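You operate a simulated robot arm through the tools that you are given. There is no shell and no other tool.

You are at the controls of a simulated robot arm. One attempt, no reset.

JOB
Wind the reel back to 0, brake it and park the thread bar.
Fine: the bar goes in the stand's forks.
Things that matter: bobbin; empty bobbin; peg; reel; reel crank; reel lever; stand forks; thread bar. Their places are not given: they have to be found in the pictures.

Only the result counts: the job must be done as asked and must still hold three seconds after the hand-in. Knocking over, shifting, dropping, spilling or breaking anything else fails it.

ROBOT AND FRAMES
A 7-joint arm with a two-finger gripper, fixed in place. Base frame: the origin is at the foot of the arm, x ahead of it, y to its left, z up. Readings come in mm, degrees, newtons and seconds.
With the tool pointing down near the work surface it reaches from about 380 to 780 mm from the base axis. Its first joint turns from -143.0 to 143.0 degrees. Payload 2.45 kg.
The TCP is the grasp point between the finger pads, 26 mm short of the fingertips. In the tool frame z runs along the fingers and y along their closing line. The gripper opens to 96 mm. The gripper's body begins 69 mm behind the TCP.
Orientation is that of the tool frame in the base frame, as a unit quaternion [w, x, y, z]. With the fingers straight down and closing along the base's y, the tool's x points along the base's -x, its y along +y and its z along -z.

CONTROLS
- The arm moves only by the tool servo_tool. Its argument "series" is a list of rows, each a list of 7 numbers: the shift along the base's x, y, z in units of 100 mm (1.0 is 100 mm), then the turn, a rotation vector about the base's x, y, z in units of 60 degrees (1.0 is 60 degrees), then the closure, from 0 (fully open) to 1 (shut). In form: [[dx, dy, dz, ax, ay, az, jaw], ...]. A call has 1 to 20 rows; each row is the pose to reach, as a shift and turn from the pose commanded when the call began. A call with a number of a shift or a turn outside -1 to 1 is refused whole. A row lasts 0.2 s, in which the tool goes at most 50 mm and 8.6 degrees; a call with a longer step from one row to the next is refused whole, and so is a gripper value outside its range. A pose out of reach is approached as far as the arm can. The call stops where the force on the tool passes 70 N (or 10 N more than at its start, if that is more) or the arm is blocked; 0.2 s more then pass. Each finger halts on what it meets, pressing with about 38 N; the grip force reading is that of the motor and also rises with nothing between the fingers. The clock runs only during rows and for 0.2 s after the last one: add rows that repeat a pose to give the fingers time. It gives the time, the measured TCP pose, the force on the tool (base axes), the opening and the grip force at its end, in the units of the frame above (readings bear some noise), with the torque about the TCP (base axes, N m) and any sound that the robot's microphone picked up, and new pictures: "views" is both (left out), scene, wrist or none.
- Cameras (640 x 400 px; columns grow to the right, rows downward): "scene" is fixed at [400.3, -500.9, 1453.4]; the picture's right is [0.89, -0.46, 0.00], its down [-0.25, -0.48, -0.84] and it looks along [0.39, 0.74, -0.55] (base axes); focal length 333 px, centre (320, 200). "wrist" rides on the gripper at [82, 3, -98] in the tool frame; the picture's right is [-0.04, 1.00, 0.00], its down [-0.73, -0.03, -0.68] and it looks along [-0.68, -0.03, 0.73] (tool axes); focal length 256 px, centre (320, 200).
- raise_lower(by): slides the trunk up (or, below 0, down) by that many mm; the arm rides with it, the base frame stays. It gives what a move gives, with no picture.
- pixel_to_xyz(camera, pixels): for up to 12 pixels [column, row] of the newest picture of that camera ("zoom" is the newest enlarged one), the place [x, y, z] in the base frame of the surface seen there, good to about 2 mm. The clock stands still meanwhile.
- close_up(camera, box): a new picture of the part [left, top, right, bottom] of that camera's present view, enlarged. The clock stands still meanwhile.
- finish_job(): hands the job in; it is judged then, once.

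Open the gripper and draw the arm clear of the work before you hand the job in, unless the task says otherwise.

The tools are called after "Call:" by a JSON object that holds its "api" and its "payload". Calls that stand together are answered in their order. servo_tool: Moves the arm, as the interface text tells. Its arguments: {"type":"object","properties":{"series":{"type":"array","items":{"type":"array","items":{"type":"number"}}},"views":{"type":"string","enum":["both","scene","wrist","none"]}},"required":["series"]} The other tools are called the same way: raise_lower (by) slides the trunk up or down; pixel_to_xyz (camera, pixels) gives the place of the surface under pixels of a picture; close_up (camera, box) takes an enlarged picture of a part of a camera's view; finish_job () hands the job in.

At the start:

```text
time_s: 0.0
position: [478.5, 247.1, 1201.0]
tool_rot: [0.001, 0.0, 1.0, 0.0]
contact_force: [0.4, -1.1, -0.2]
torque: [0.01, 0.02, -0.03]
finger_gap: 96.0
grip_force: 0.0
trunk travel left (down, up): [-575.0, 65.0]
```

scene: 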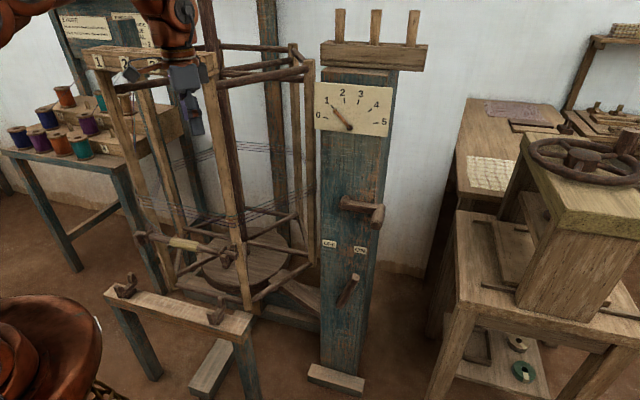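
wrist: 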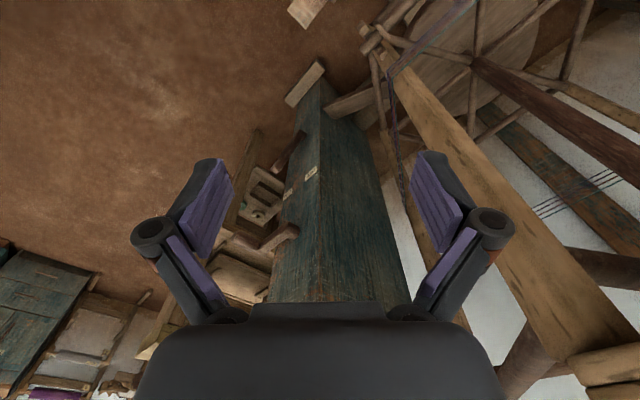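

The scene shows the post with a dial (needle about 1, at 348,107), a crank (365,210) and a lever (348,288), plus a stand (180,310) with forks and the reel frame. I take enlarged pictures to see the details.

Call:
{"api": "close_up", "payload": {"camera": "scene", "box": [300, 60, 420, 135]}}

Call:
{"api": "close_up", "payload": {"camera": "scene", "box": [290, 180, 418, 320]}}

Call:
{"api": "close_up", "payload": {"camera": "scene", "box": [90, 200, 330, 350]}}

Call:
{"api": "close_up", "payload": {"camera": "scene", "box": [0, 0, 240, 150]}}

```text
5.33 times, centred on (360, 98) of scene
```

zoom: 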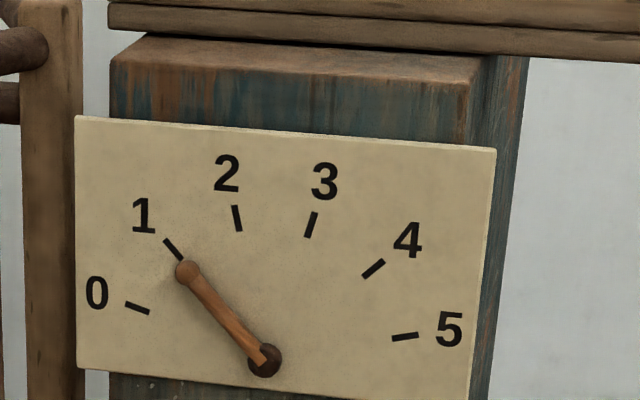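

```text
2.86 times, centred on (354, 250) of scene
```

zoom: 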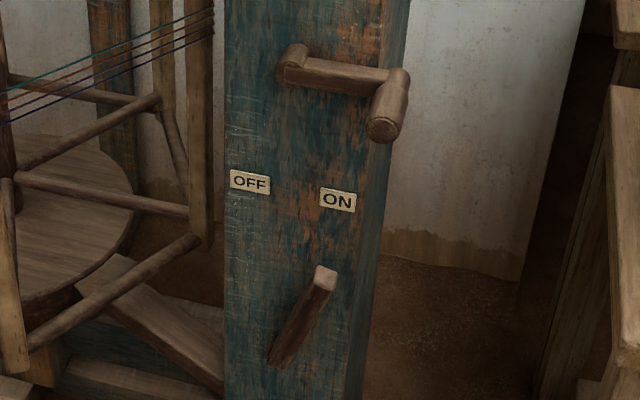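

```text
2.67 times, centred on (210, 275) of scene
```

zoom: 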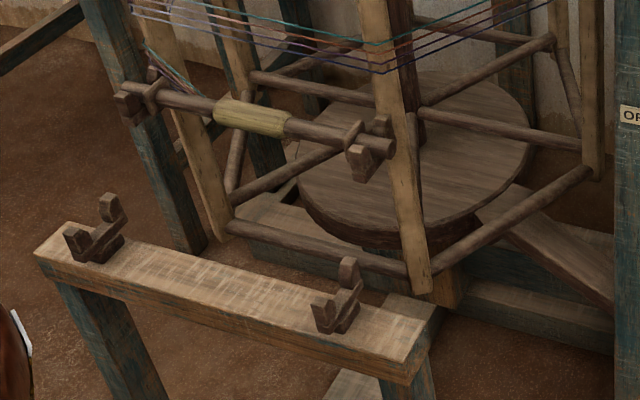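

```text
2.67 times, centred on (120, 75) of scene
```

zoom: 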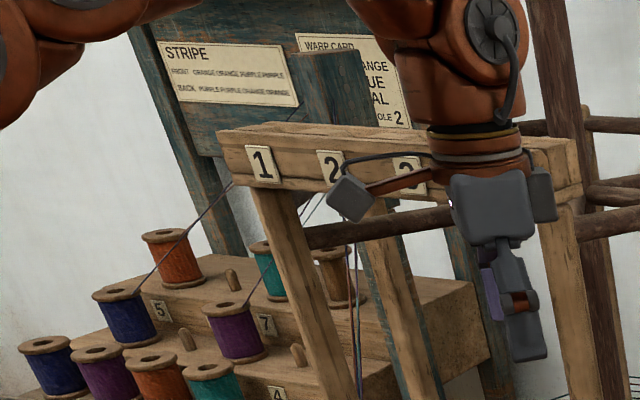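

The lever appears near ON/OFF plates and the bar lies in two hooks with a yellow grip. I locate the key features in 3D through scene pixels.

Call:
{"api": "pixel_to_xyz", "payload": {"camera": "scene", "pixels": [[349, 126], [335, 109], [345, 203], [378, 206], [375, 221], [354, 277], [345, 306], [330, 244], [361, 248], [323, 240], [330, 330], [384, 90]]}}

Call:
{"api": "close_up", "payload": {"camera": "scene", "box": [120, 210, 260, 290]}}

```text
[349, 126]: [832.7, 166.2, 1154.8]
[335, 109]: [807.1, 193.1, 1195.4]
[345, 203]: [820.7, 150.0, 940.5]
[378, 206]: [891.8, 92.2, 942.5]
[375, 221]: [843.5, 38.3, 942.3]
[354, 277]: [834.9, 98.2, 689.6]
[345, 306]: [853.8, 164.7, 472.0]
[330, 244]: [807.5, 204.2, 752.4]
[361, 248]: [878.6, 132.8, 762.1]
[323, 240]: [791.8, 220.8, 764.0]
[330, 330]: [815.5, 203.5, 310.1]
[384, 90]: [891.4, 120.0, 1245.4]
```

```text
4.57 times, centred on (190, 250) of scene
```

zoom: 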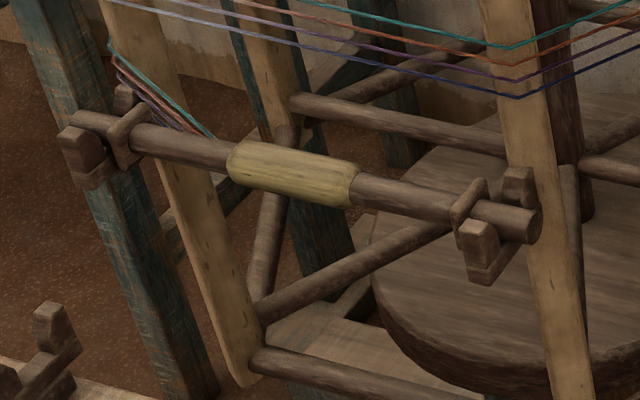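

The crank and lever are found; now I query points along the lever, the bar and its hooks, and the stand's forks.

Call:
{"api": "pixel_to_xyz", "payload": {"camera": "scene", "pixels": [[355, 274], [352, 283], [348, 290], [344, 296], [340, 302], [353, 276], [357, 278], [344, 198], [346, 207], [380, 206], [376, 226], [368, 205]]}}

Call:
{"api": "pixel_to_xyz", "payload": {"camera": "scene", "pixels": [[137, 236], [140, 244], [160, 240], [172, 243], [184, 243], [195, 249], [210, 252], [220, 256], [235, 259], [223, 262], [225, 251], [233, 251]]}}

Call:
{"api": "pixel_to_xyz", "payload": {"camera": "scene", "pixels": [[117, 291], [125, 294], [131, 276], [134, 284], [210, 317], [216, 320], [220, 300], [222, 308], [110, 297], [245, 325], [170, 303], [237, 335]]}}

Call:
{"api": "close_up", "payload": {"camera": "scene", "box": [96, 260, 260, 345]}}

Call:
{"api": "close_up", "payload": {"camera": "scene", "box": [100, 40, 330, 190]}}

Call:
{"api": "close_up", "payload": {"camera": "scene", "box": [318, 260, 382, 320]}}

```text
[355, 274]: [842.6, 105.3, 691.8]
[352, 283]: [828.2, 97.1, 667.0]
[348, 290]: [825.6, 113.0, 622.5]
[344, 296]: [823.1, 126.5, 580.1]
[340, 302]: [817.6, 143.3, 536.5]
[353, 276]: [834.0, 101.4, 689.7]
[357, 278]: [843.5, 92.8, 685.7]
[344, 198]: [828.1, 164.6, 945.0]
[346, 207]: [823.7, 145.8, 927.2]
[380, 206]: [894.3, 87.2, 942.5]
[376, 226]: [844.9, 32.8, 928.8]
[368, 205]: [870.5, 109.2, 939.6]
```

```text
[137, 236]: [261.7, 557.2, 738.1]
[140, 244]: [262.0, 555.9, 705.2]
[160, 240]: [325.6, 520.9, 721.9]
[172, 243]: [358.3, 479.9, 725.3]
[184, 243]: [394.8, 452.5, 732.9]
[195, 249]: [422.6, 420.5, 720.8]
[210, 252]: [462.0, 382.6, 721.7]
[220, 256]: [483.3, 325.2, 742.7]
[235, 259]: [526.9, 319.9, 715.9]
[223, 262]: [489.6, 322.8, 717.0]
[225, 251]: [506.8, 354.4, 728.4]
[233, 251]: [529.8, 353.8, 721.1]
```

```text
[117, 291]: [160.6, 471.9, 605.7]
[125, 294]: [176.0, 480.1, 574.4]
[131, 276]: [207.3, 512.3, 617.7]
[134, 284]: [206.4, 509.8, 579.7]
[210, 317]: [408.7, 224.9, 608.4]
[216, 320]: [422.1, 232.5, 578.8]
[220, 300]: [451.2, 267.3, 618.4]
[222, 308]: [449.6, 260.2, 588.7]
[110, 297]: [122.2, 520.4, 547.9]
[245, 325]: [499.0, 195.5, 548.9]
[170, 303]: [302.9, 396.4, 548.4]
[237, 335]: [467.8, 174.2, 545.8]
```

```text
3.90 times, centred on (178, 302) of scene
```

zoom: 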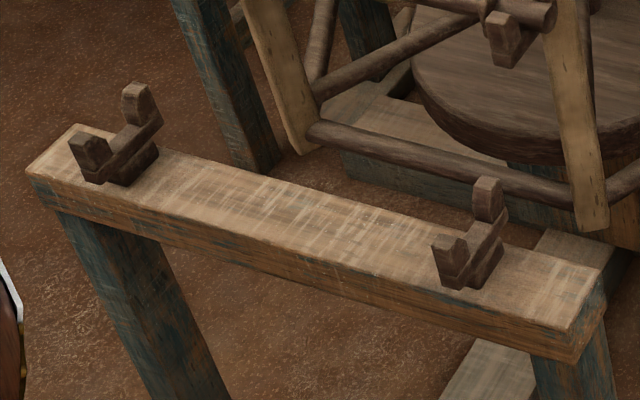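

```text
2.67 times, centred on (215, 115) of scene
```

zoom: 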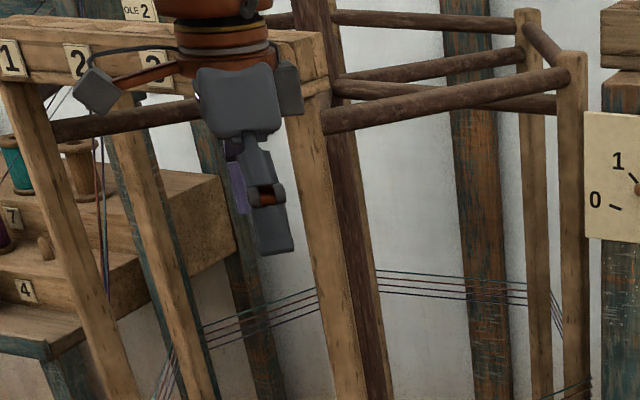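

```text
6.67 times, centred on (350, 290) of scene
```

zoom: 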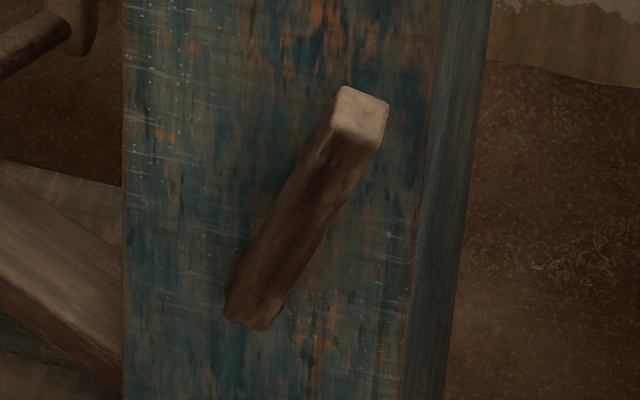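

The lever leans to ON (about 17°), the bar lies along (0.7,-0.7) and the stand forks are parallel to it at z≈580. I map the reel posts and frame before moving.

Call:
{"api": "pixel_to_xyz", "payload": {"camera": "scene", "pixels": [[210, 60], [218, 110], [232, 200], [247, 300], [110, 80], [140, 160], [165, 240], [185, 290], [298, 60], [310, 80], [312, 180], [240, 250]]}}

Call:
{"api": "pixel_to_xyz", "payload": {"camera": "scene", "pixels": [[110, 60], [160, 62], [200, 70], [150, 110], [170, 180], [230, 30], [275, 75], [240, 240], [290, 245], [265, 290], [200, 275], [135, 220]]}}

Call:
{"api": "close_up", "payload": {"camera": "scene", "box": [210, 225, 260, 280]}}

Call:
{"api": "close_up", "payload": {"camera": "scene", "box": [120, 220, 176, 262]}}

```text
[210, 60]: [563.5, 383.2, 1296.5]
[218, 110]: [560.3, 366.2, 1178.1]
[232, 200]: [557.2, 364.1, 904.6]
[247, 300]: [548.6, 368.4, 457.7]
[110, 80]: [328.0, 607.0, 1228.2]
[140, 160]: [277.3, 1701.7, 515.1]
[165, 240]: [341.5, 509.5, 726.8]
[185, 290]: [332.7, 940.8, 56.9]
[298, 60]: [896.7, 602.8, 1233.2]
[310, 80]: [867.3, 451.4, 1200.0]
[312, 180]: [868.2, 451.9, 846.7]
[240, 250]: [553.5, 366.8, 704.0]
```

```text
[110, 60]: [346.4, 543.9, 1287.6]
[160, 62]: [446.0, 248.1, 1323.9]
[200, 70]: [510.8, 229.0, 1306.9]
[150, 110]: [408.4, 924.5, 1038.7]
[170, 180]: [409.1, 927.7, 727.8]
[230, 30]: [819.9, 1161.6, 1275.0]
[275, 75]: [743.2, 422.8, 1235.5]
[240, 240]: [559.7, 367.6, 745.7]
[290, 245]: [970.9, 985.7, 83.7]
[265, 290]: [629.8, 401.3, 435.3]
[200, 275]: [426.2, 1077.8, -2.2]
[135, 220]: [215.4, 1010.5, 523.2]
```

```text
7.27 times, centred on (235, 252) of scene
```

zoom: 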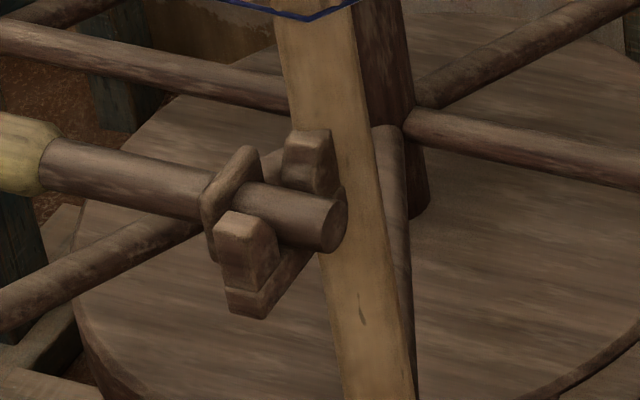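

```text
9.52 times, centred on (148, 241) of scene
```

zoom: 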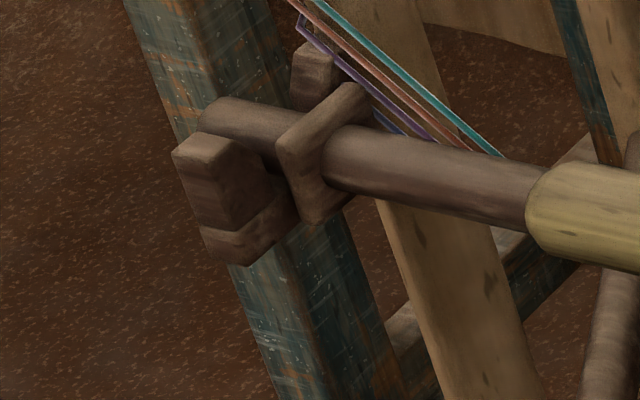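

The reel is a hexagon around about (638,693) with the bar's forks on its posts, so it turns with the reel. I check what stands to the right of the post before moving the arm there.

Call:
{"api": "pixel_to_xyz", "payload": {"camera": "scene", "pixels": [[460, 215], [520, 300], [545, 260], [525, 140], [470, 180], [530, 345], [600, 360], [620, 210], [570, 160], [335, 375], [455, 150], [440, 370]]}}

Call:
{"api": "pixel_to_xyz", "payload": {"camera": "scene", "pixels": [[340, 25], [372, 25], [410, 25], [325, 50], [420, 60], [320, 90], [388, 100], [350, 160], [60, 330], [20, 330], [90, 360], [130, 25]]}}

```text
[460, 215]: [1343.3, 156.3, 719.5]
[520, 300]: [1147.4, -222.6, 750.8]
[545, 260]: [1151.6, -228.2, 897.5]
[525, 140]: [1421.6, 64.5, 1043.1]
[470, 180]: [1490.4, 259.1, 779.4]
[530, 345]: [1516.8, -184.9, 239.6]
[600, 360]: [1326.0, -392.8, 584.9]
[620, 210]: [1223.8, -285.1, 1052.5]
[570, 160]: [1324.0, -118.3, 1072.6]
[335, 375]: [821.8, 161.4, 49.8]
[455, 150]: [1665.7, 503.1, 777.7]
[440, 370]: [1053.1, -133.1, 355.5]
```

```text
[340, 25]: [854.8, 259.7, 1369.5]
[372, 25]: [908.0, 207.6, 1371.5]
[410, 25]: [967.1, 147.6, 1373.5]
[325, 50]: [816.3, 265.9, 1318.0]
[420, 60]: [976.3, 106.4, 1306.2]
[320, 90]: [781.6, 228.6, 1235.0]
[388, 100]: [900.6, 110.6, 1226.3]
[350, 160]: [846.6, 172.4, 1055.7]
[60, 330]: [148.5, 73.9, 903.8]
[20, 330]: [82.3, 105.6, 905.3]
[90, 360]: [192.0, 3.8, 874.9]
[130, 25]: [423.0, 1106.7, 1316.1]
```

The area to the right of the post is free. I swing the gripper away from the reel while yawing the tool 45° towards the post face's normal.

Call:
{"api": "servo_tool", "payload": {"series": [[0.05, -0.15, 0, 0, 0, 0.12, 0], [0.1, -0.3, 0, 0, 0, 0.24, 0], [0.15, -0.45, 0, 0, 0, 0.36, 0], [0.2, -0.6, 0, 0, 0, 0.48, 0], [0.25, -0.75, 0, 0, 0, 0.6, 0], [0.3, -0.9, 0, 0, 0, 0.75, 0], [0.3, -1.0, 0, 0, 0, 0.75, 0]], "views": "both"}}

```text
refused: row 6 steps farther than a row can; nothing moved
```

The last turn step was slightly too large (9°), so I resend with even steps.

Call:
{"api": "servo_tool", "payload": {"series": [[0.05, -0.14, 0, 0, 0, 0.11, 0], [0.1, -0.28, 0, 0, 0, 0.22, 0], [0.15, -0.42, 0, 0, 0, 0.33, 0], [0.2, -0.56, 0, 0, 0, 0.44, 0], [0.25, -0.7, 0, 0, 0, 0.55, 0], [0.3, -0.85, 0, 0, 0, 0.66, 0], [0.3, -1.0, 0, 0, 0, 0.75, 0]], "views": "both"}}

```text
time_s: 1.6
position: [510.1, 146.3, 1202.6]
tool_rot: [0.002, -0.384, 0.924, 0.0]
contact_force: [0.5, 0.1, -0.4]
torque: [-0.01, -0.01, -0.01]
finger_gap: 96.0
grip_force: 0.0
trunk travel left (down, up): [-575.0, 65.0]
```

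scene: 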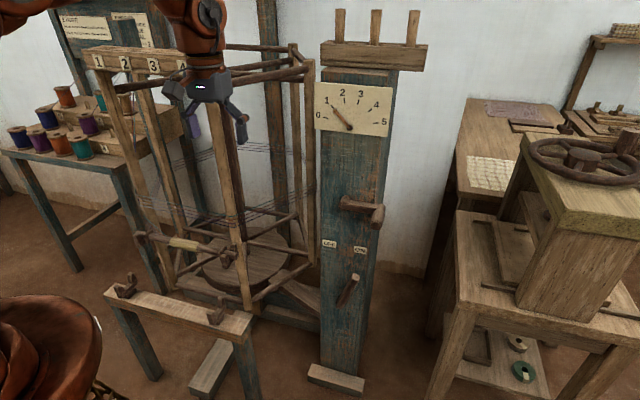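
wrist: 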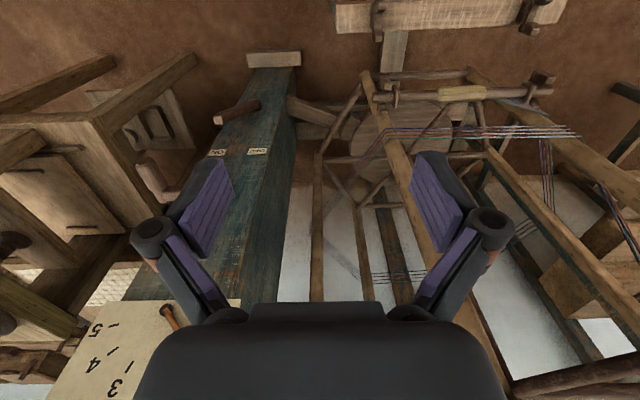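

The wrist view now shows the reel with bar (460,92) and lever (240,110) upside-down. I go on to the right while tilting the tool 45° up about (0.7,-0.7,0), and take a close look at the bar forks.

Call:
{"api": "close_up", "payload": {"camera": "wrist", "box": [320, 0, 600, 175]}}

Call:
{"api": "servo_tool", "payload": {"series": [[0.05, -0.14, 0, 0.08, -0.08, 0, 0], [0.1, -0.28, 0, 0.16, -0.16, 0, 0], [0.15, -0.42, 0, 0.24, -0.24, 0, 0], [0.2, -0.56, 0, 0.32, -0.32, 0, 0], [0.25, -0.7, 0, 0.4, -0.4, 0, 0], [0.3, -0.85, 0, 0.48, -0.48, 0, 0], [0.3, -1.0, 0, 0.53, -0.53, 0, 0]], "views": "both"}}

```text
2.29 times, centred on (460, 88) of wrist
```

zoom: 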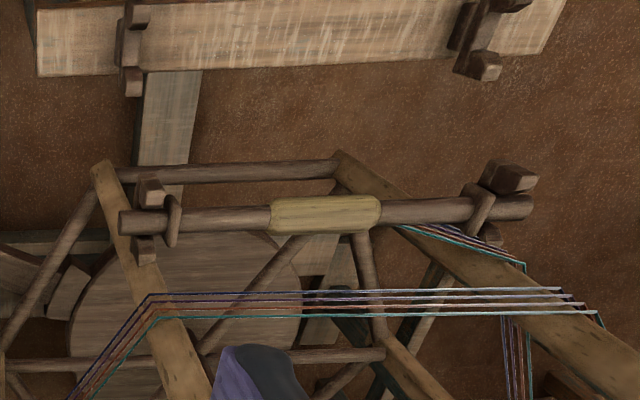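

```text
time_s: 3.2
position: [541.2, 45.7, 1202.6]
tool_rot: [0.355, -0.353, 0.853, 0.146]
contact_force: [0.2, 0.4, -0.1]
torque: [-0.01, 0.01, 0.0]
finger_gap: 96.1
grip_force: 0.0
trunk travel left (down, up): [-575.0, 65.0]
```

scene: 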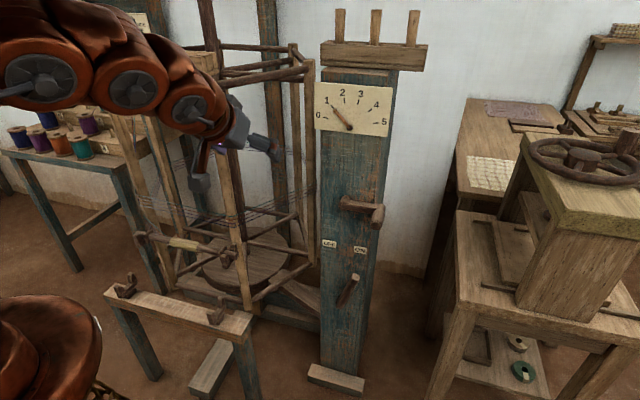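
wrist: 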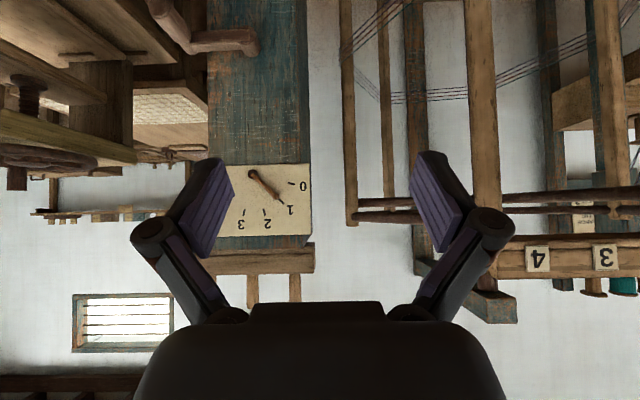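

The tool is halfway tilted and everything is clear. I complete the tilt to horizontal while moving ahead in +x.

Call:
{"api": "servo_tool", "payload": {"series": [[0.1, -0.1, 0, 0.08, -0.08, 0, 0], [0.2, -0.2, 0, 0.16, -0.16, 0, 0], [0.3, -0.3, 0, 0.24, -0.24, 0, 0], [0.4, -0.4, 0, 0.32, -0.32, 0, 0], [0.5, -0.5, 0, 0.4, -0.4, 0, 0], [0.55, -0.6, 0, 0.48, -0.48, 0, 0], [0.6, -0.7, 0, 0.53, -0.53, 0, 0]], "views": "both"}}

```text
time_s: 4.8
position: [600.7, -25.0, 1201.8]
tool_rot: [0.654, -0.27, 0.653, 0.271]
contact_force: [0.2, 0.8, 0.2]
torque: [0.02, -0.03, -0.03]
finger_gap: 96.1
grip_force: 0.0
trunk travel left (down, up): [-575.0, 65.0]
```

scene: 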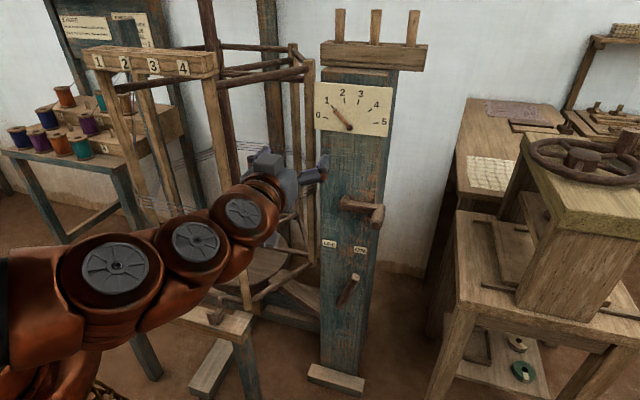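
wrist: 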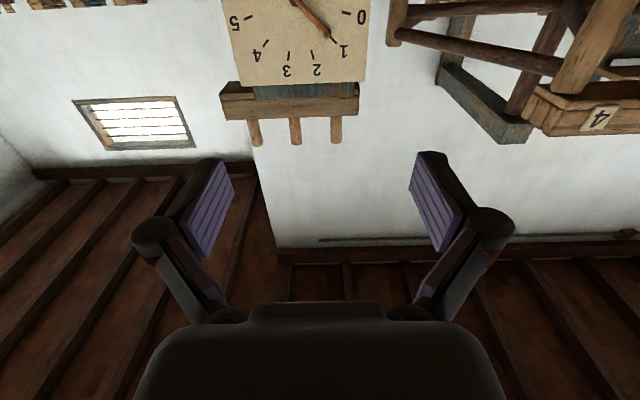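

The tool is horizontal, facing the post. I check where the arm's links are before lowering the trunk near the stand.

Call:
{"api": "pixel_to_xyz", "payload": {"camera": "scene", "pixels": [[115, 265], [195, 240], [244, 213], [268, 185], [288, 185], [320, 170], [30, 300], [60, 240], [150, 310], [100, 350], [30, 370], [230, 270]]}}

Call:
{"api": "close_up", "payload": {"camera": "wrist", "box": [220, 0, 380, 100]}}

```text
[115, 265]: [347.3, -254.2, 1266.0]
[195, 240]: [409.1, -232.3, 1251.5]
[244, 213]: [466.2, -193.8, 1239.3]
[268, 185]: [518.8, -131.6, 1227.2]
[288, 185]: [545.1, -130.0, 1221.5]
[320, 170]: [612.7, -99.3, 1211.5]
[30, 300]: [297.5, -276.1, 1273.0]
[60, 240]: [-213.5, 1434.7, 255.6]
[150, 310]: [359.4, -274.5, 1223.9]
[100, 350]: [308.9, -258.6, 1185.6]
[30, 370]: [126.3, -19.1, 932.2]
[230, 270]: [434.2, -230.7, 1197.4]
```

```text
4.00 times, centred on (300, 50) of wrist
```

zoom: 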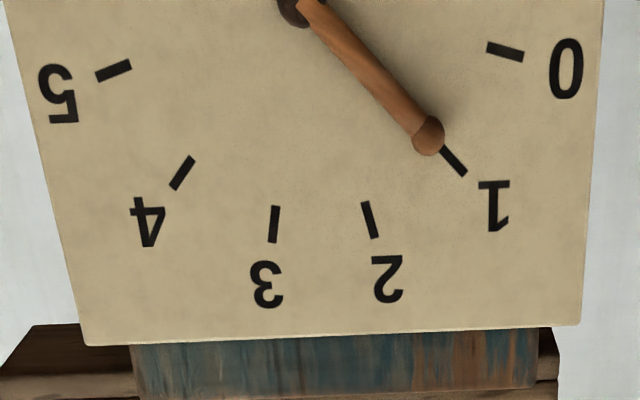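

The links lie at y≈-200 to -270, clear of the stand. I lower the trunk by 525 mm to bring the tool to lever height.

Call:
{"api": "raise_lower", "payload": {"by": -525}}

```text
refused: -525 is not a number from -400 to 400
```

A single slide is limited to 400 mm, so I lower in two steps.

Call:
{"api": "raise_lower", "payload": {"by": -400}}

Call:
{"api": "raise_lower", "payload": {"by": -125}}

```text
time_s: 8.6
position: [599.9, -23.4, 802.6]
tool_rot: [0.653, -0.271, 0.654, 0.27]
contact_force: [-0.8, 0.8, 0.5]
torque: [-0.01, 0.04, 0.0]
finger_gap: 96.1
grip_force: 0.0
trunk travel left (down, up): [-175.0, 465.0]
```

```text
time_s: 10.2
position: [599.6, -25.3, 676.0]
tool_rot: [0.653, -0.271, 0.653, 0.271]
contact_force: [0.0, 0.3, 0.8]
torque: [0.03, -0.01, 0.01]
finger_gap: 96.0
grip_force: 0.1
trunk travel left (down, up): [-50.0, 590.0]
```

At z=676 now. I close the fingers and move ahead to the right side of the lever.

Call:
{"api": "servo_tool", "payload": {"series": [[0.2, 0, 0, 0, 0, 0, 1], [0.4, 0, 0, 0, 0, 0, 1], [0.6, 0.05, 0, 0, 0, 0, 1], [0.8, 0.1, 0, 0, 0, 0, 1], [1.0, 0.15, 0, 0, 0, 0, 1]], "views": "none"}}

Call:
{"api": "servo_tool", "payload": {"series": [[0.3, 0.05, 0, 0, 0, 0, 1], [0.6, 0.1, 0, 0, 0, 0, 1], [0.8, 0.2, 0, 0, 0, 0, 1], [1.0, 0.3, 0, 0, 0, 0, 1]], "views": "both"}}

```text
time_s: 11.4
position: [700.9, -10.3, 676.5]
tool_rot: [0.653, -0.27, 0.655, 0.27]
contact_force: [0.9, -1.0, -0.4]
torque: [0.03, 0.0, 0.03]
finger_gap: 0.3
grip_force: 17.0
trunk travel left (down, up): [-50.0, 590.0]
```

```text
time_s: 12.4
position: [801.0, 20.5, 675.0]
tool_rot: [0.653, -0.271, 0.654, 0.27]
contact_force: [-0.4, -1.0, 0.8]
torque: [-0.03, -0.01, 0.0]
finger_gap: 0.0
grip_force: 28.7
trunk travel left (down, up): [-50.0, 590.0]
```

scene: 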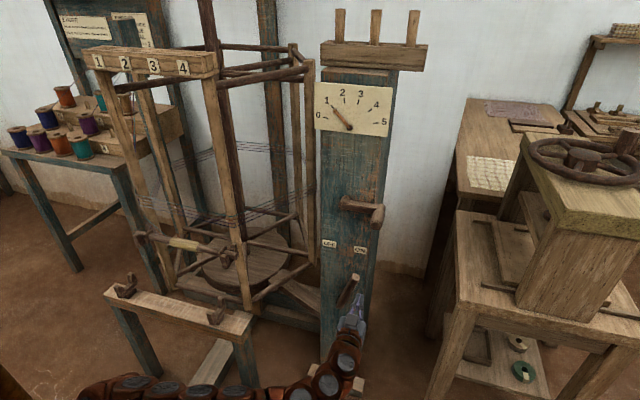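
wrist: 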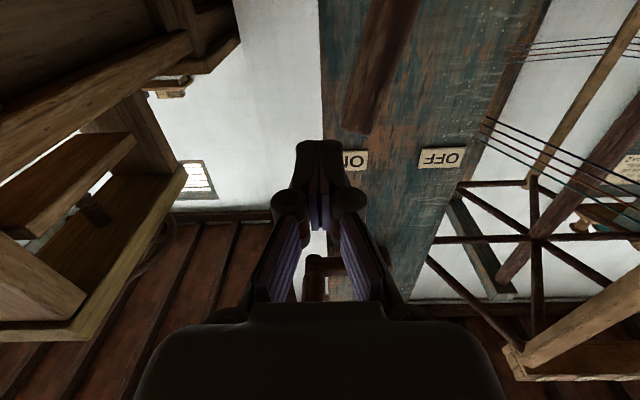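

The lever tip is left of the closed fingers (wrist 355,130). I shift slightly right then advance along the face normal so the fingertips stand beside the lever.

Call:
{"api": "servo_tool", "payload": {"series": [[0.07, -0.07, 0, 0, 0, 0, 1], [0.21, 0.07, 0, 0, 0, 0, 1], [0.35, 0.21, 0, 0, 0, 0, 1], [0.48, 0.34, 0, 0, 0, 0, 1], [0.62, 0.48, 0, 0, 0, 0, 1]], "views": "both"}}

```text
time_s: 13.6
position: [863.0, 67.9, 676.2]
tool_rot: [0.652, -0.271, 0.654, 0.271]
contact_force: [-0.4, 0.3, 1.1]
torque: [0.0, -0.02, 0.0]
finger_gap: 0.1
grip_force: 28.5
trunk travel left (down, up): [-50.0, 590.0]
```

scene: 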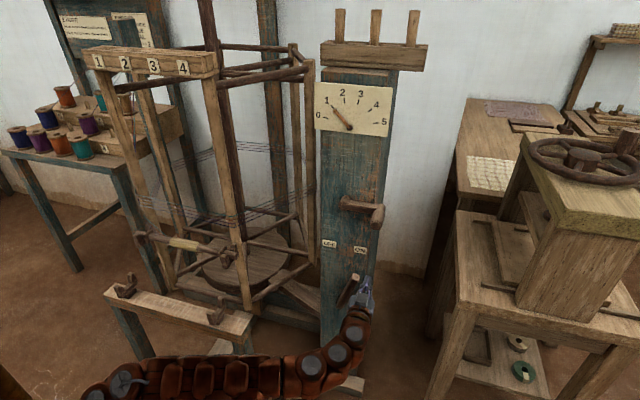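
wrist: 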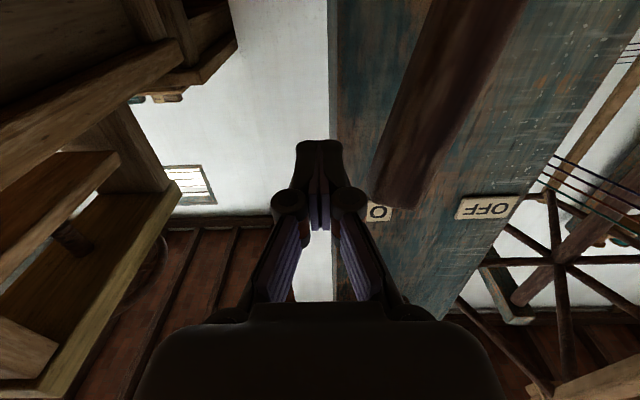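

Fingertips are beside the lever. I push in the -u direction (toward OFF) in small steps and watch the force.

Call:
{"api": "servo_tool", "payload": {"series": [[-0.07, 0.07, 0, 0, 0, 0, 1], [-0.14, 0.14, 0, 0, 0, 0, 1], [-0.21, 0.21, 0, 0, 0, 0, 1], [-0.28, 0.28, 0, 0, 0, 0, 1], [-0.35, 0.35, 0, 0, 0, 0, 1], [-0.42, 0.42, 0, 0, 0, 0, 1], [-0.48, 0.48, 0, 0, 0, 0, 1]], "views": "both"}}

```text
time_s: 15.2
position: [813.5, 117.4, 677.8]
tool_rot: [0.653, -0.271, 0.653, 0.27]
contact_force: [-0.4, 0.0, -0.1]
torque: [0.01, -0.03, -0.03]
finger_gap: 0.0
grip_force: 29.0
trunk travel left (down, up): [-50.0, 590.0]
```

scene: 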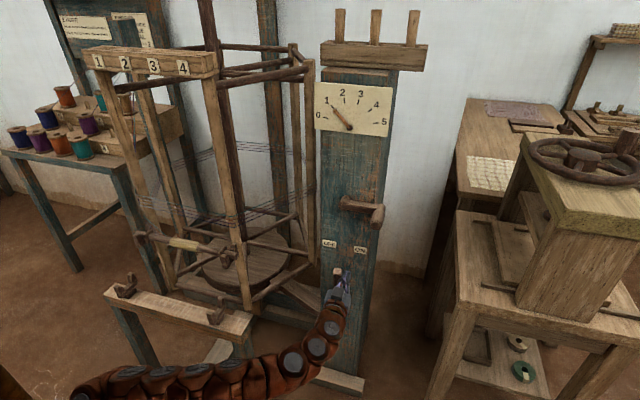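
wrist: 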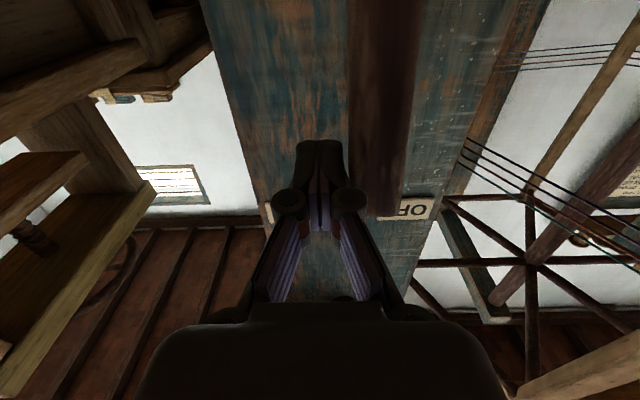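

The lever moves easily and is nearly upright at (345,275). I push on toward OFF.

Call:
{"api": "servo_tool", "payload": {"series": [[-0.07, 0.07, 0, 0, 0, 0, 1], [-0.14, 0.14, 0, 0, 0, 0, 1], [-0.2, 0.2, 0, 0, 0, 0, 1], [-0.25, 0.25, 0, 0, 0, 0, 1], [-0.29, 0.29, 0, 0, 0, 0, 1]], "views": "both"}}

```text
time_s: 16.4
position: [785.0, 145.5, 677.5]
tool_rot: [0.653, -0.271, 0.654, 0.271]
contact_force: [-1.2, -0.1, 0.3]
torque: [-0.02, -0.02, 0.0]
finger_gap: 0.3
grip_force: 28.4
trunk travel left (down, up): [-50.0, 590.0]
```

scene: 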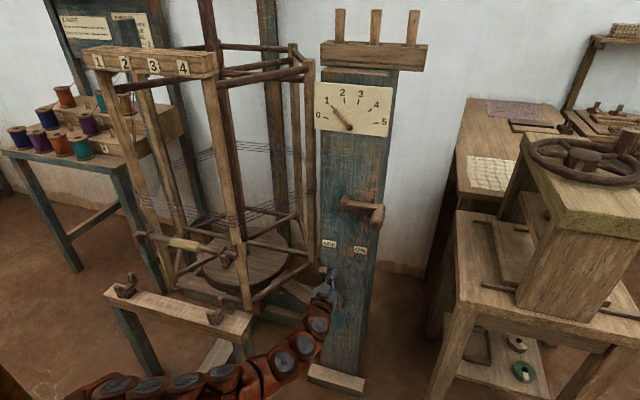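
wrist: 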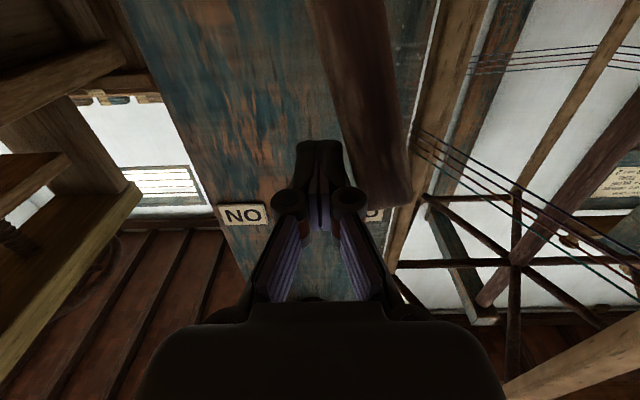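

The lever now tilts toward OFF symmetrically. I push a few millimetres more in small steps to find its stop.

Call:
{"api": "servo_tool", "payload": {"series": [[-0.02, 0.02, 0, 0, 0, 0, 1], [-0.04, 0.04, 0, 0, 0, 0, 1], [-0.06, 0.06, 0, 0, 0, 0, 1]], "views": "scene"}}

Call:
{"api": "close_up", "payload": {"camera": "scene", "box": [300, 235, 380, 310]}}

```text
time_s: 17.2
position: [781.9, 147.5, 677.6]
tool_rot: [0.654, -0.268, 0.654, 0.268]
contact_force: [21.4, -12.2, 2.3]
torque: [-0.1, -0.26, -0.37]
finger_gap: 0.0
grip_force: 28.2
trunk travel left (down, up): [-50.0, 590.0]
```

scene: 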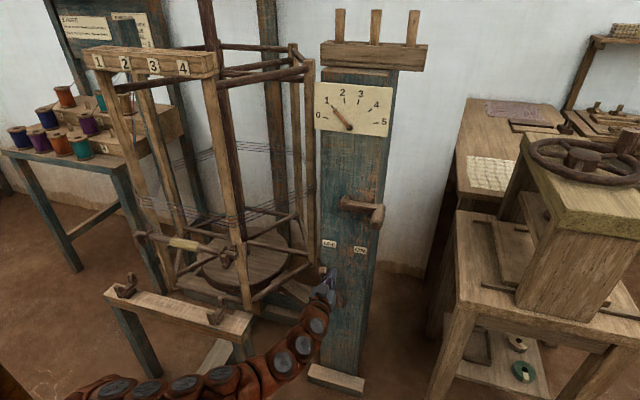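

```text
5.33 times, centred on (340, 272) of scene
```

zoom: 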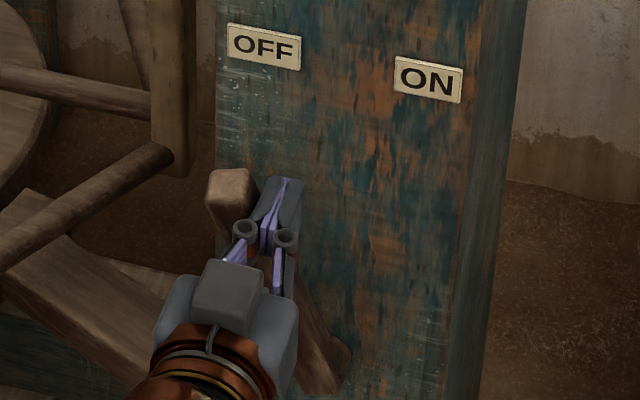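

The force rose to 25 N: the lever is against its OFF stop. I back off, retreat from the face and then look at the crank.

Call:
{"api": "servo_tool", "payload": {"series": [[0.05, -0.05, 0, 0, 0, 0, 1], [0.12, -0.12, 0, 0, 0, 0, 1], [-0.08, -0.32, 0, 0, 0, 0, 1], [-0.3, -0.54, 0, 0, 0, 0, 1], [-0.5, -0.74, 0, 0, 0, 0, 1], [-0.7, -0.94, 0, 0, 0, 0, 1]], "views": "scene"}}

Call:
{"api": "close_up", "payload": {"camera": "scene", "box": [330, 185, 400, 235]}}

Call:
{"api": "close_up", "payload": {"camera": "scene", "box": [310, 235, 390, 320]}}

```text
time_s: 18.6
position: [709.3, 58.6, 677.4]
tool_rot: [0.653, -0.272, 0.653, 0.27]
contact_force: [1.0, -0.3, -0.8]
torque: [0.0, 0.01, -0.03]
finger_gap: 0.0
grip_force: 28.8
trunk travel left (down, up): [-50.0, 590.0]
```

scene: 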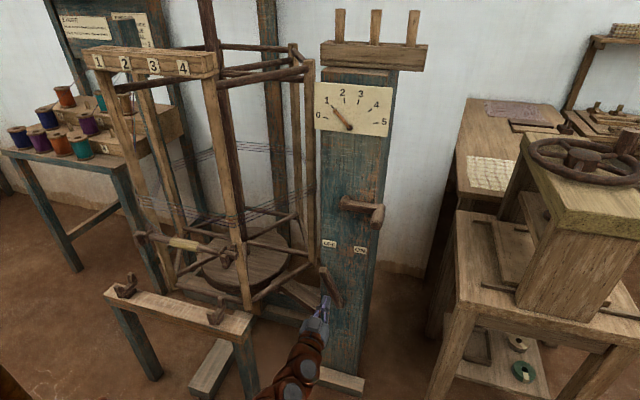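

```text
8.00 times, centred on (365, 210) of scene
```

zoom: 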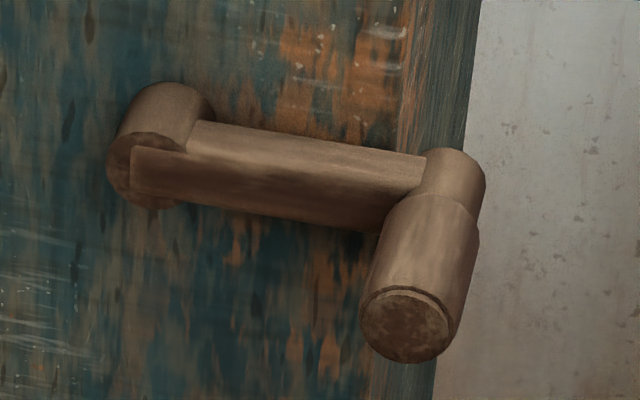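

```text
4.71 times, centred on (350, 278) of scene
```

zoom: 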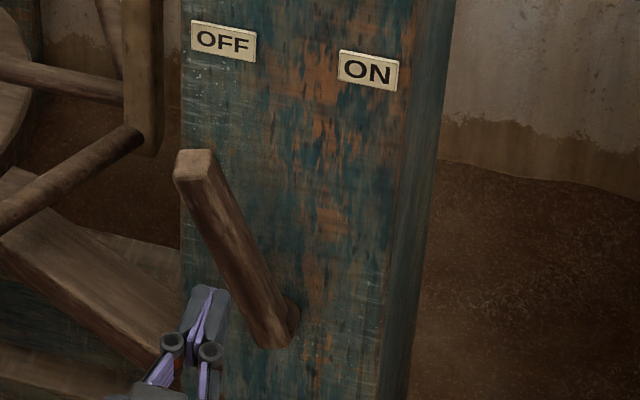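

Lever is at OFF. Now I measure the crank: handle end face near (375.6,225.6), hub face near (343,206).

Call:
{"api": "pixel_to_xyz", "payload": {"camera": "scene", "pixels": [[375.6, 225.6], [371.5, 225], [380, 226], [376, 222.8], [375.2, 229], [378, 214], [341, 206], [344, 210], [340, 202], [342.5, 206.3], [373, 217], [384, 217]]}}

Call:
{"api": "pixel_to_xyz", "payload": {"camera": "scene", "pixels": [[326, 270], [329, 268], [332, 280], [336, 290], [340, 300], [343, 306]]}}

```text
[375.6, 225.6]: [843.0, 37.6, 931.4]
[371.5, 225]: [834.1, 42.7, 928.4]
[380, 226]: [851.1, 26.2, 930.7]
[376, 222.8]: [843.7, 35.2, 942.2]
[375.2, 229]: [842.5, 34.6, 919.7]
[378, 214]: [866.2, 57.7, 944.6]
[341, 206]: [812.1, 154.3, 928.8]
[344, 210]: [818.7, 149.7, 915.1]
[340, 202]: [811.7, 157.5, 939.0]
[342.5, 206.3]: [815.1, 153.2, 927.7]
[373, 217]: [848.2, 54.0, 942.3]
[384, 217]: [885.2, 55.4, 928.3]
```

```text
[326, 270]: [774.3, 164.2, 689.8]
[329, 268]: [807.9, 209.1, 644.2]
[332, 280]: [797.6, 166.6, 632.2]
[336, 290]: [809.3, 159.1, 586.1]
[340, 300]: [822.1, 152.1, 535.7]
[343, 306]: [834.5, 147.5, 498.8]
```

Handle: axis at u≈571 (z≈931), sleeve 30 mm thick, hub at u≈470, so the crank radius is about 100 mm. I raise the trunk by 253 mm to crank height.

Call:
{"api": "raise_lower", "payload": {"by": 253}}

Call:
{"api": "servo_tool", "payload": {"series": [[0.3, -0.2, 0, 0, 0, 0, 0.3], [0.6, -0.45, 0, 0, 0, 0, 0.3], [0.9, -0.66, 0, 0, 0, 0, 0.3], [0.9, -0.66, 0, 0, 0, 0, 0.3]], "views": "both"}}

```text
time_s: 21.2
position: [710.7, 58.6, 929.9]
tool_rot: [0.652, -0.271, 0.654, 0.271]
contact_force: [0.7, 1.0, -0.1]
torque: [0.01, 0.01, 0.01]
finger_gap: 0.3
grip_force: 28.9
trunk travel left (down, up): [-303.0, 337.0]
```

```text
time_s: 22.2
position: [800.1, -6.3, 930.3]
tool_rot: [0.653, -0.271, 0.653, 0.271]
contact_force: [0.1, 0.4, -1.2]
torque: [0.02, 0.02, 0.01]
finger_gap: 67.2
grip_force: 0.0
trunk travel left (down, up): [-303.0, 337.0]
```

scene: 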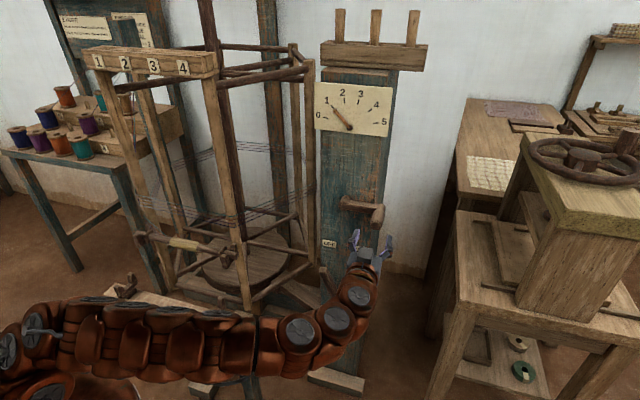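
wrist: 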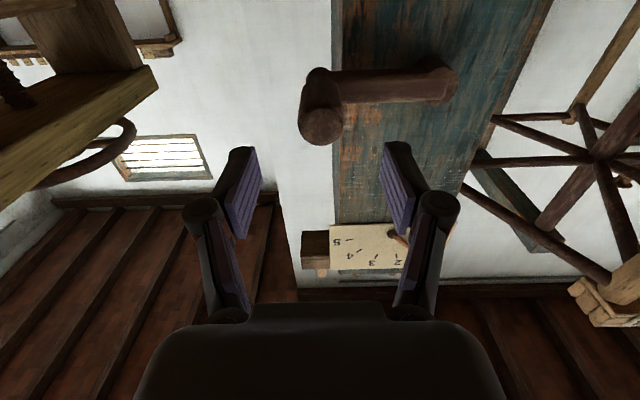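

The handle end (wrist 322,125) lies straight ahead between the fingers. I advance 81 mm along the normal, then close on the sleeve.

Call:
{"api": "servo_tool", "payload": {"series": [[0.15, 0.15, 0, 0, 0, 0, 0.3], [0.3, 0.3, 0, 0, 0, 0, 0.3], [0.45, 0.45, 0, 0, 0, 0, 0.3], [0.575, 0.575, 0, 0, 0, 0, 0.3], [0.575, 0.575, 0, 0, 0, 0, 0.3]], "views": "both"}}

```text
time_s: 23.4
position: [857.0, 50.1, 929.2]
tool_rot: [0.653, -0.27, 0.654, 0.27]
contact_force: [0.1, 0.9, 0.2]
torque: [0.0, -0.02, 0.01]
finger_gap: 67.1
grip_force: 0.1
trunk travel left (down, up): [-303.0, 337.0]
```

scene: 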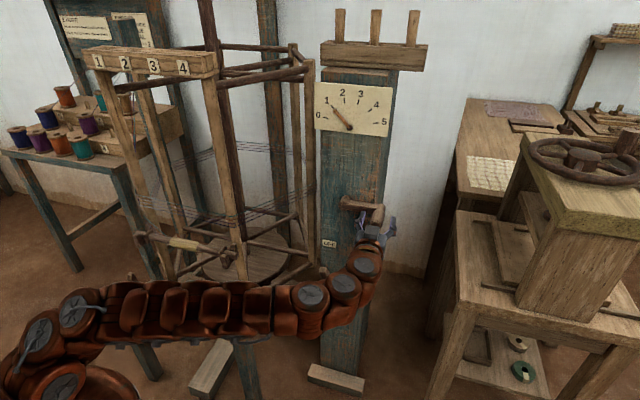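
wrist: 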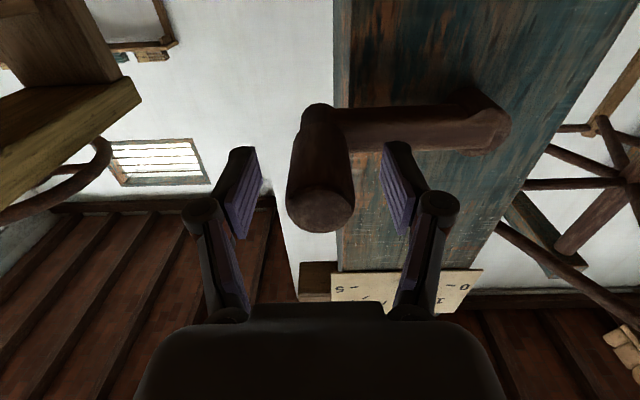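

The sleeve is between the pads. I close the gripper on it.

Call:
{"api": "servo_tool", "payload": {"series": [[0, 0, 0, 0, 0, 0, 0.6], [0, 0, 0, 0, 0, 0, 0.8], [0, 0, 0, 0, 0, 0, 0.8], [0, 0, 0, 0, 0, 0, 0.8]], "views": "wrist"}}

```text
time_s: 24.4
position: [857.2, 49.5, 928.7]
tool_rot: [0.653, -0.27, 0.654, 0.27]
contact_force: [-0.3, 1.3, -1.3]
torque: [0.07, -0.09, 0.0]
finger_gap: 32.5
grip_force: 44.9
trunk travel left (down, up): [-303.0, 337.0]
```

wrist: 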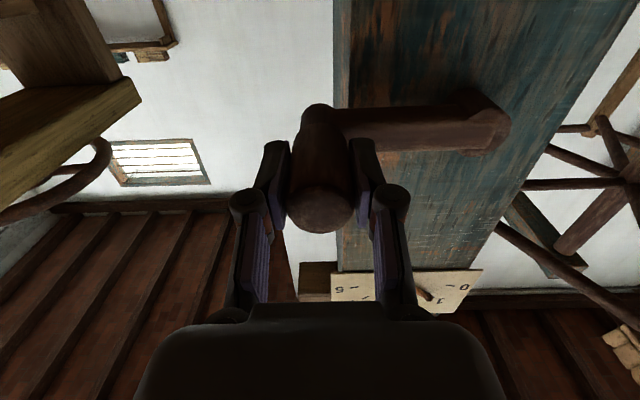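

The sleeve is gripped (32.5 mm). I try a 30° turn anticlockwise about the hub and read the needle.

Call:
{"api": "servo_tool", "payload": {"series": [[-0.003, 0.003, 0.087, 0, 0, 0, 0.8], [-0.011, 0.011, 0.174, 0, 0, 0, 0.8], [-0.024, 0.024, 0.259, 0, 0, 0, 0.8], [-0.043, 0.043, 0.342, 0, 0, 0, 0.8], [-0.066, 0.066, 0.423, 0, 0, 0, 0.8], [-0.095, 0.095, 0.5, 0, 0, 0, 0.8]], "views": "both"}}

Call:
{"api": "close_up", "payload": {"camera": "scene", "box": [310, 70, 400, 140]}}

```text
time_s: 25.8
position: [845.3, 60.6, 984.5]
tool_rot: [0.655, -0.273, 0.65, 0.272]
contact_force: [-5.8, 5.5, 11.7]
torque: [-0.69, 0.68, 0.0]
finger_gap: 32.5
grip_force: 45.1
trunk travel left (down, up): [-303.0, 337.0]
```

scene: 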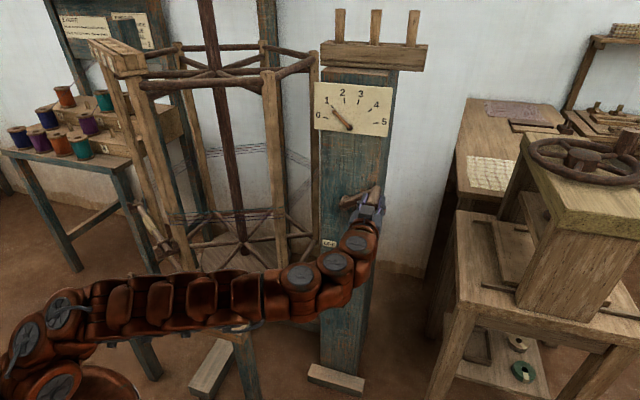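
wrist: 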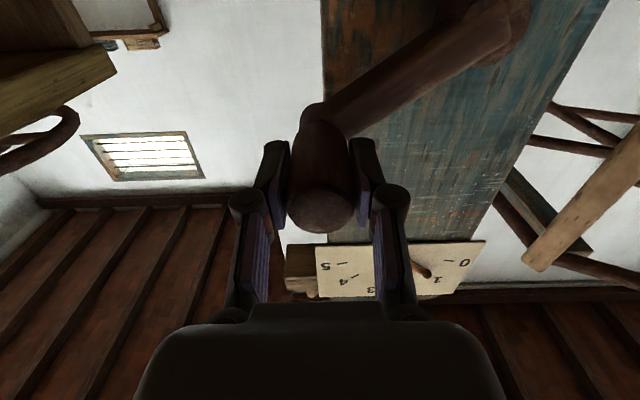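

```text
5.71 times, centred on (355, 105) of scene
```

zoom: 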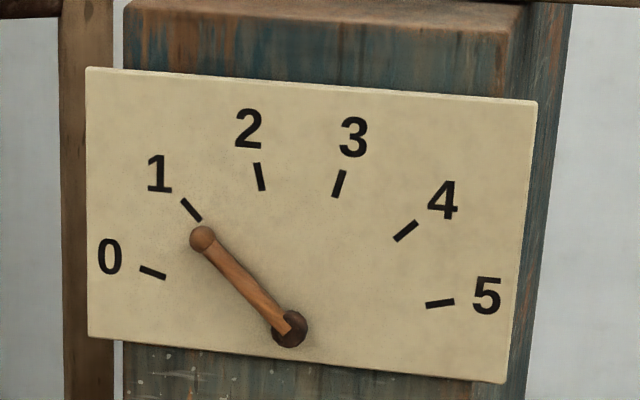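

The needle moved toward 0 and the reel turned with the crank: anticlockwise is right. I continue along the circle (R≈101) from 30° to 117° with gentle speed-up and slow-down.

Call:
{"api": "servo_tool", "payload": {"series": [[-0.0145, 0.0145, 0.035, 0, 0, 0, 0.8], [-0.042, 0.042, 0.094, 0, 0, 0, 0.8], [-0.089, 0.089, 0.176, 0, 0, 0, 0.8], [-0.152, 0.152, 0.262, 0, 0, 0, 0.8], [-0.221, 0.221, 0.337, 0, 0, 0, 0.8], [-0.296, 0.296, 0.4, 0, 0, 0, 0.8], [-0.376, 0.376, 0.449, 0, 0, 0, 0.8], [-0.459, 0.459, 0.484, 0, 0, 0, 0.8], [-0.545, 0.545, 0.505, 0, 0, 0, 0.8], [-0.633, 0.633, 0.51, 0, 0, 0, 0.8], [-0.72, 0.72, 0.5, 0, 0, 0, 0.8], [-0.805, 0.805, 0.476, 0, 0, 0, 0.8], [-0.876, 0.876, 0.443, 0, 0, 0, 0.8], [-0.922, 0.922, 0.415, 0, 0, 0, 0.8], [-0.944, 0.944, 0.4, 0, 0, 0, 0.8]], "views": "both"}}

Call:
{"api": "close_up", "payload": {"camera": "scene", "box": [310, 70, 400, 140]}}

```text
time_s: 29.0
position: [753.1, 153.3, 1018.7]
tool_rot: [0.653, -0.271, 0.653, 0.271]
contact_force: [-6.5, -3.7, -5.4]
torque: [-0.2, 0.22, 0.06]
finger_gap: 32.4
grip_force: 44.9
trunk travel left (down, up): [-303.0, 337.0]
```

scene: 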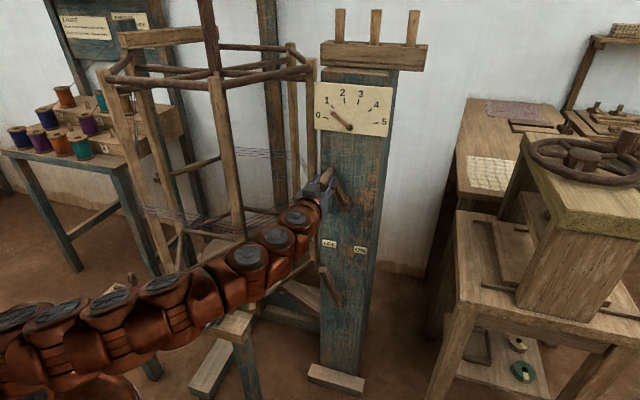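
wrist: 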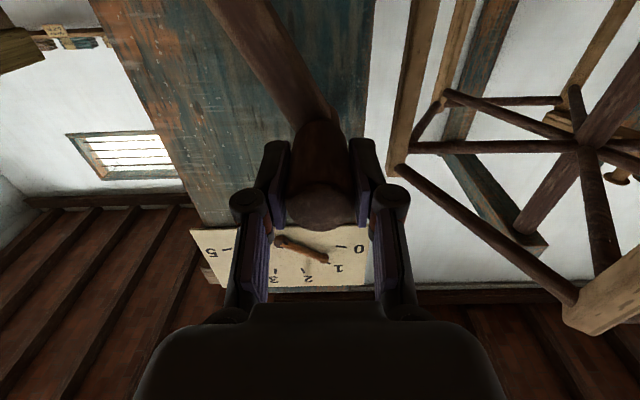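

```text
5.71 times, centred on (355, 105) of scene
```

zoom: 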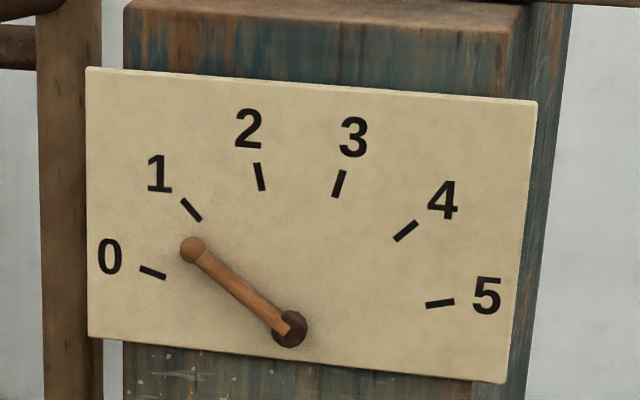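

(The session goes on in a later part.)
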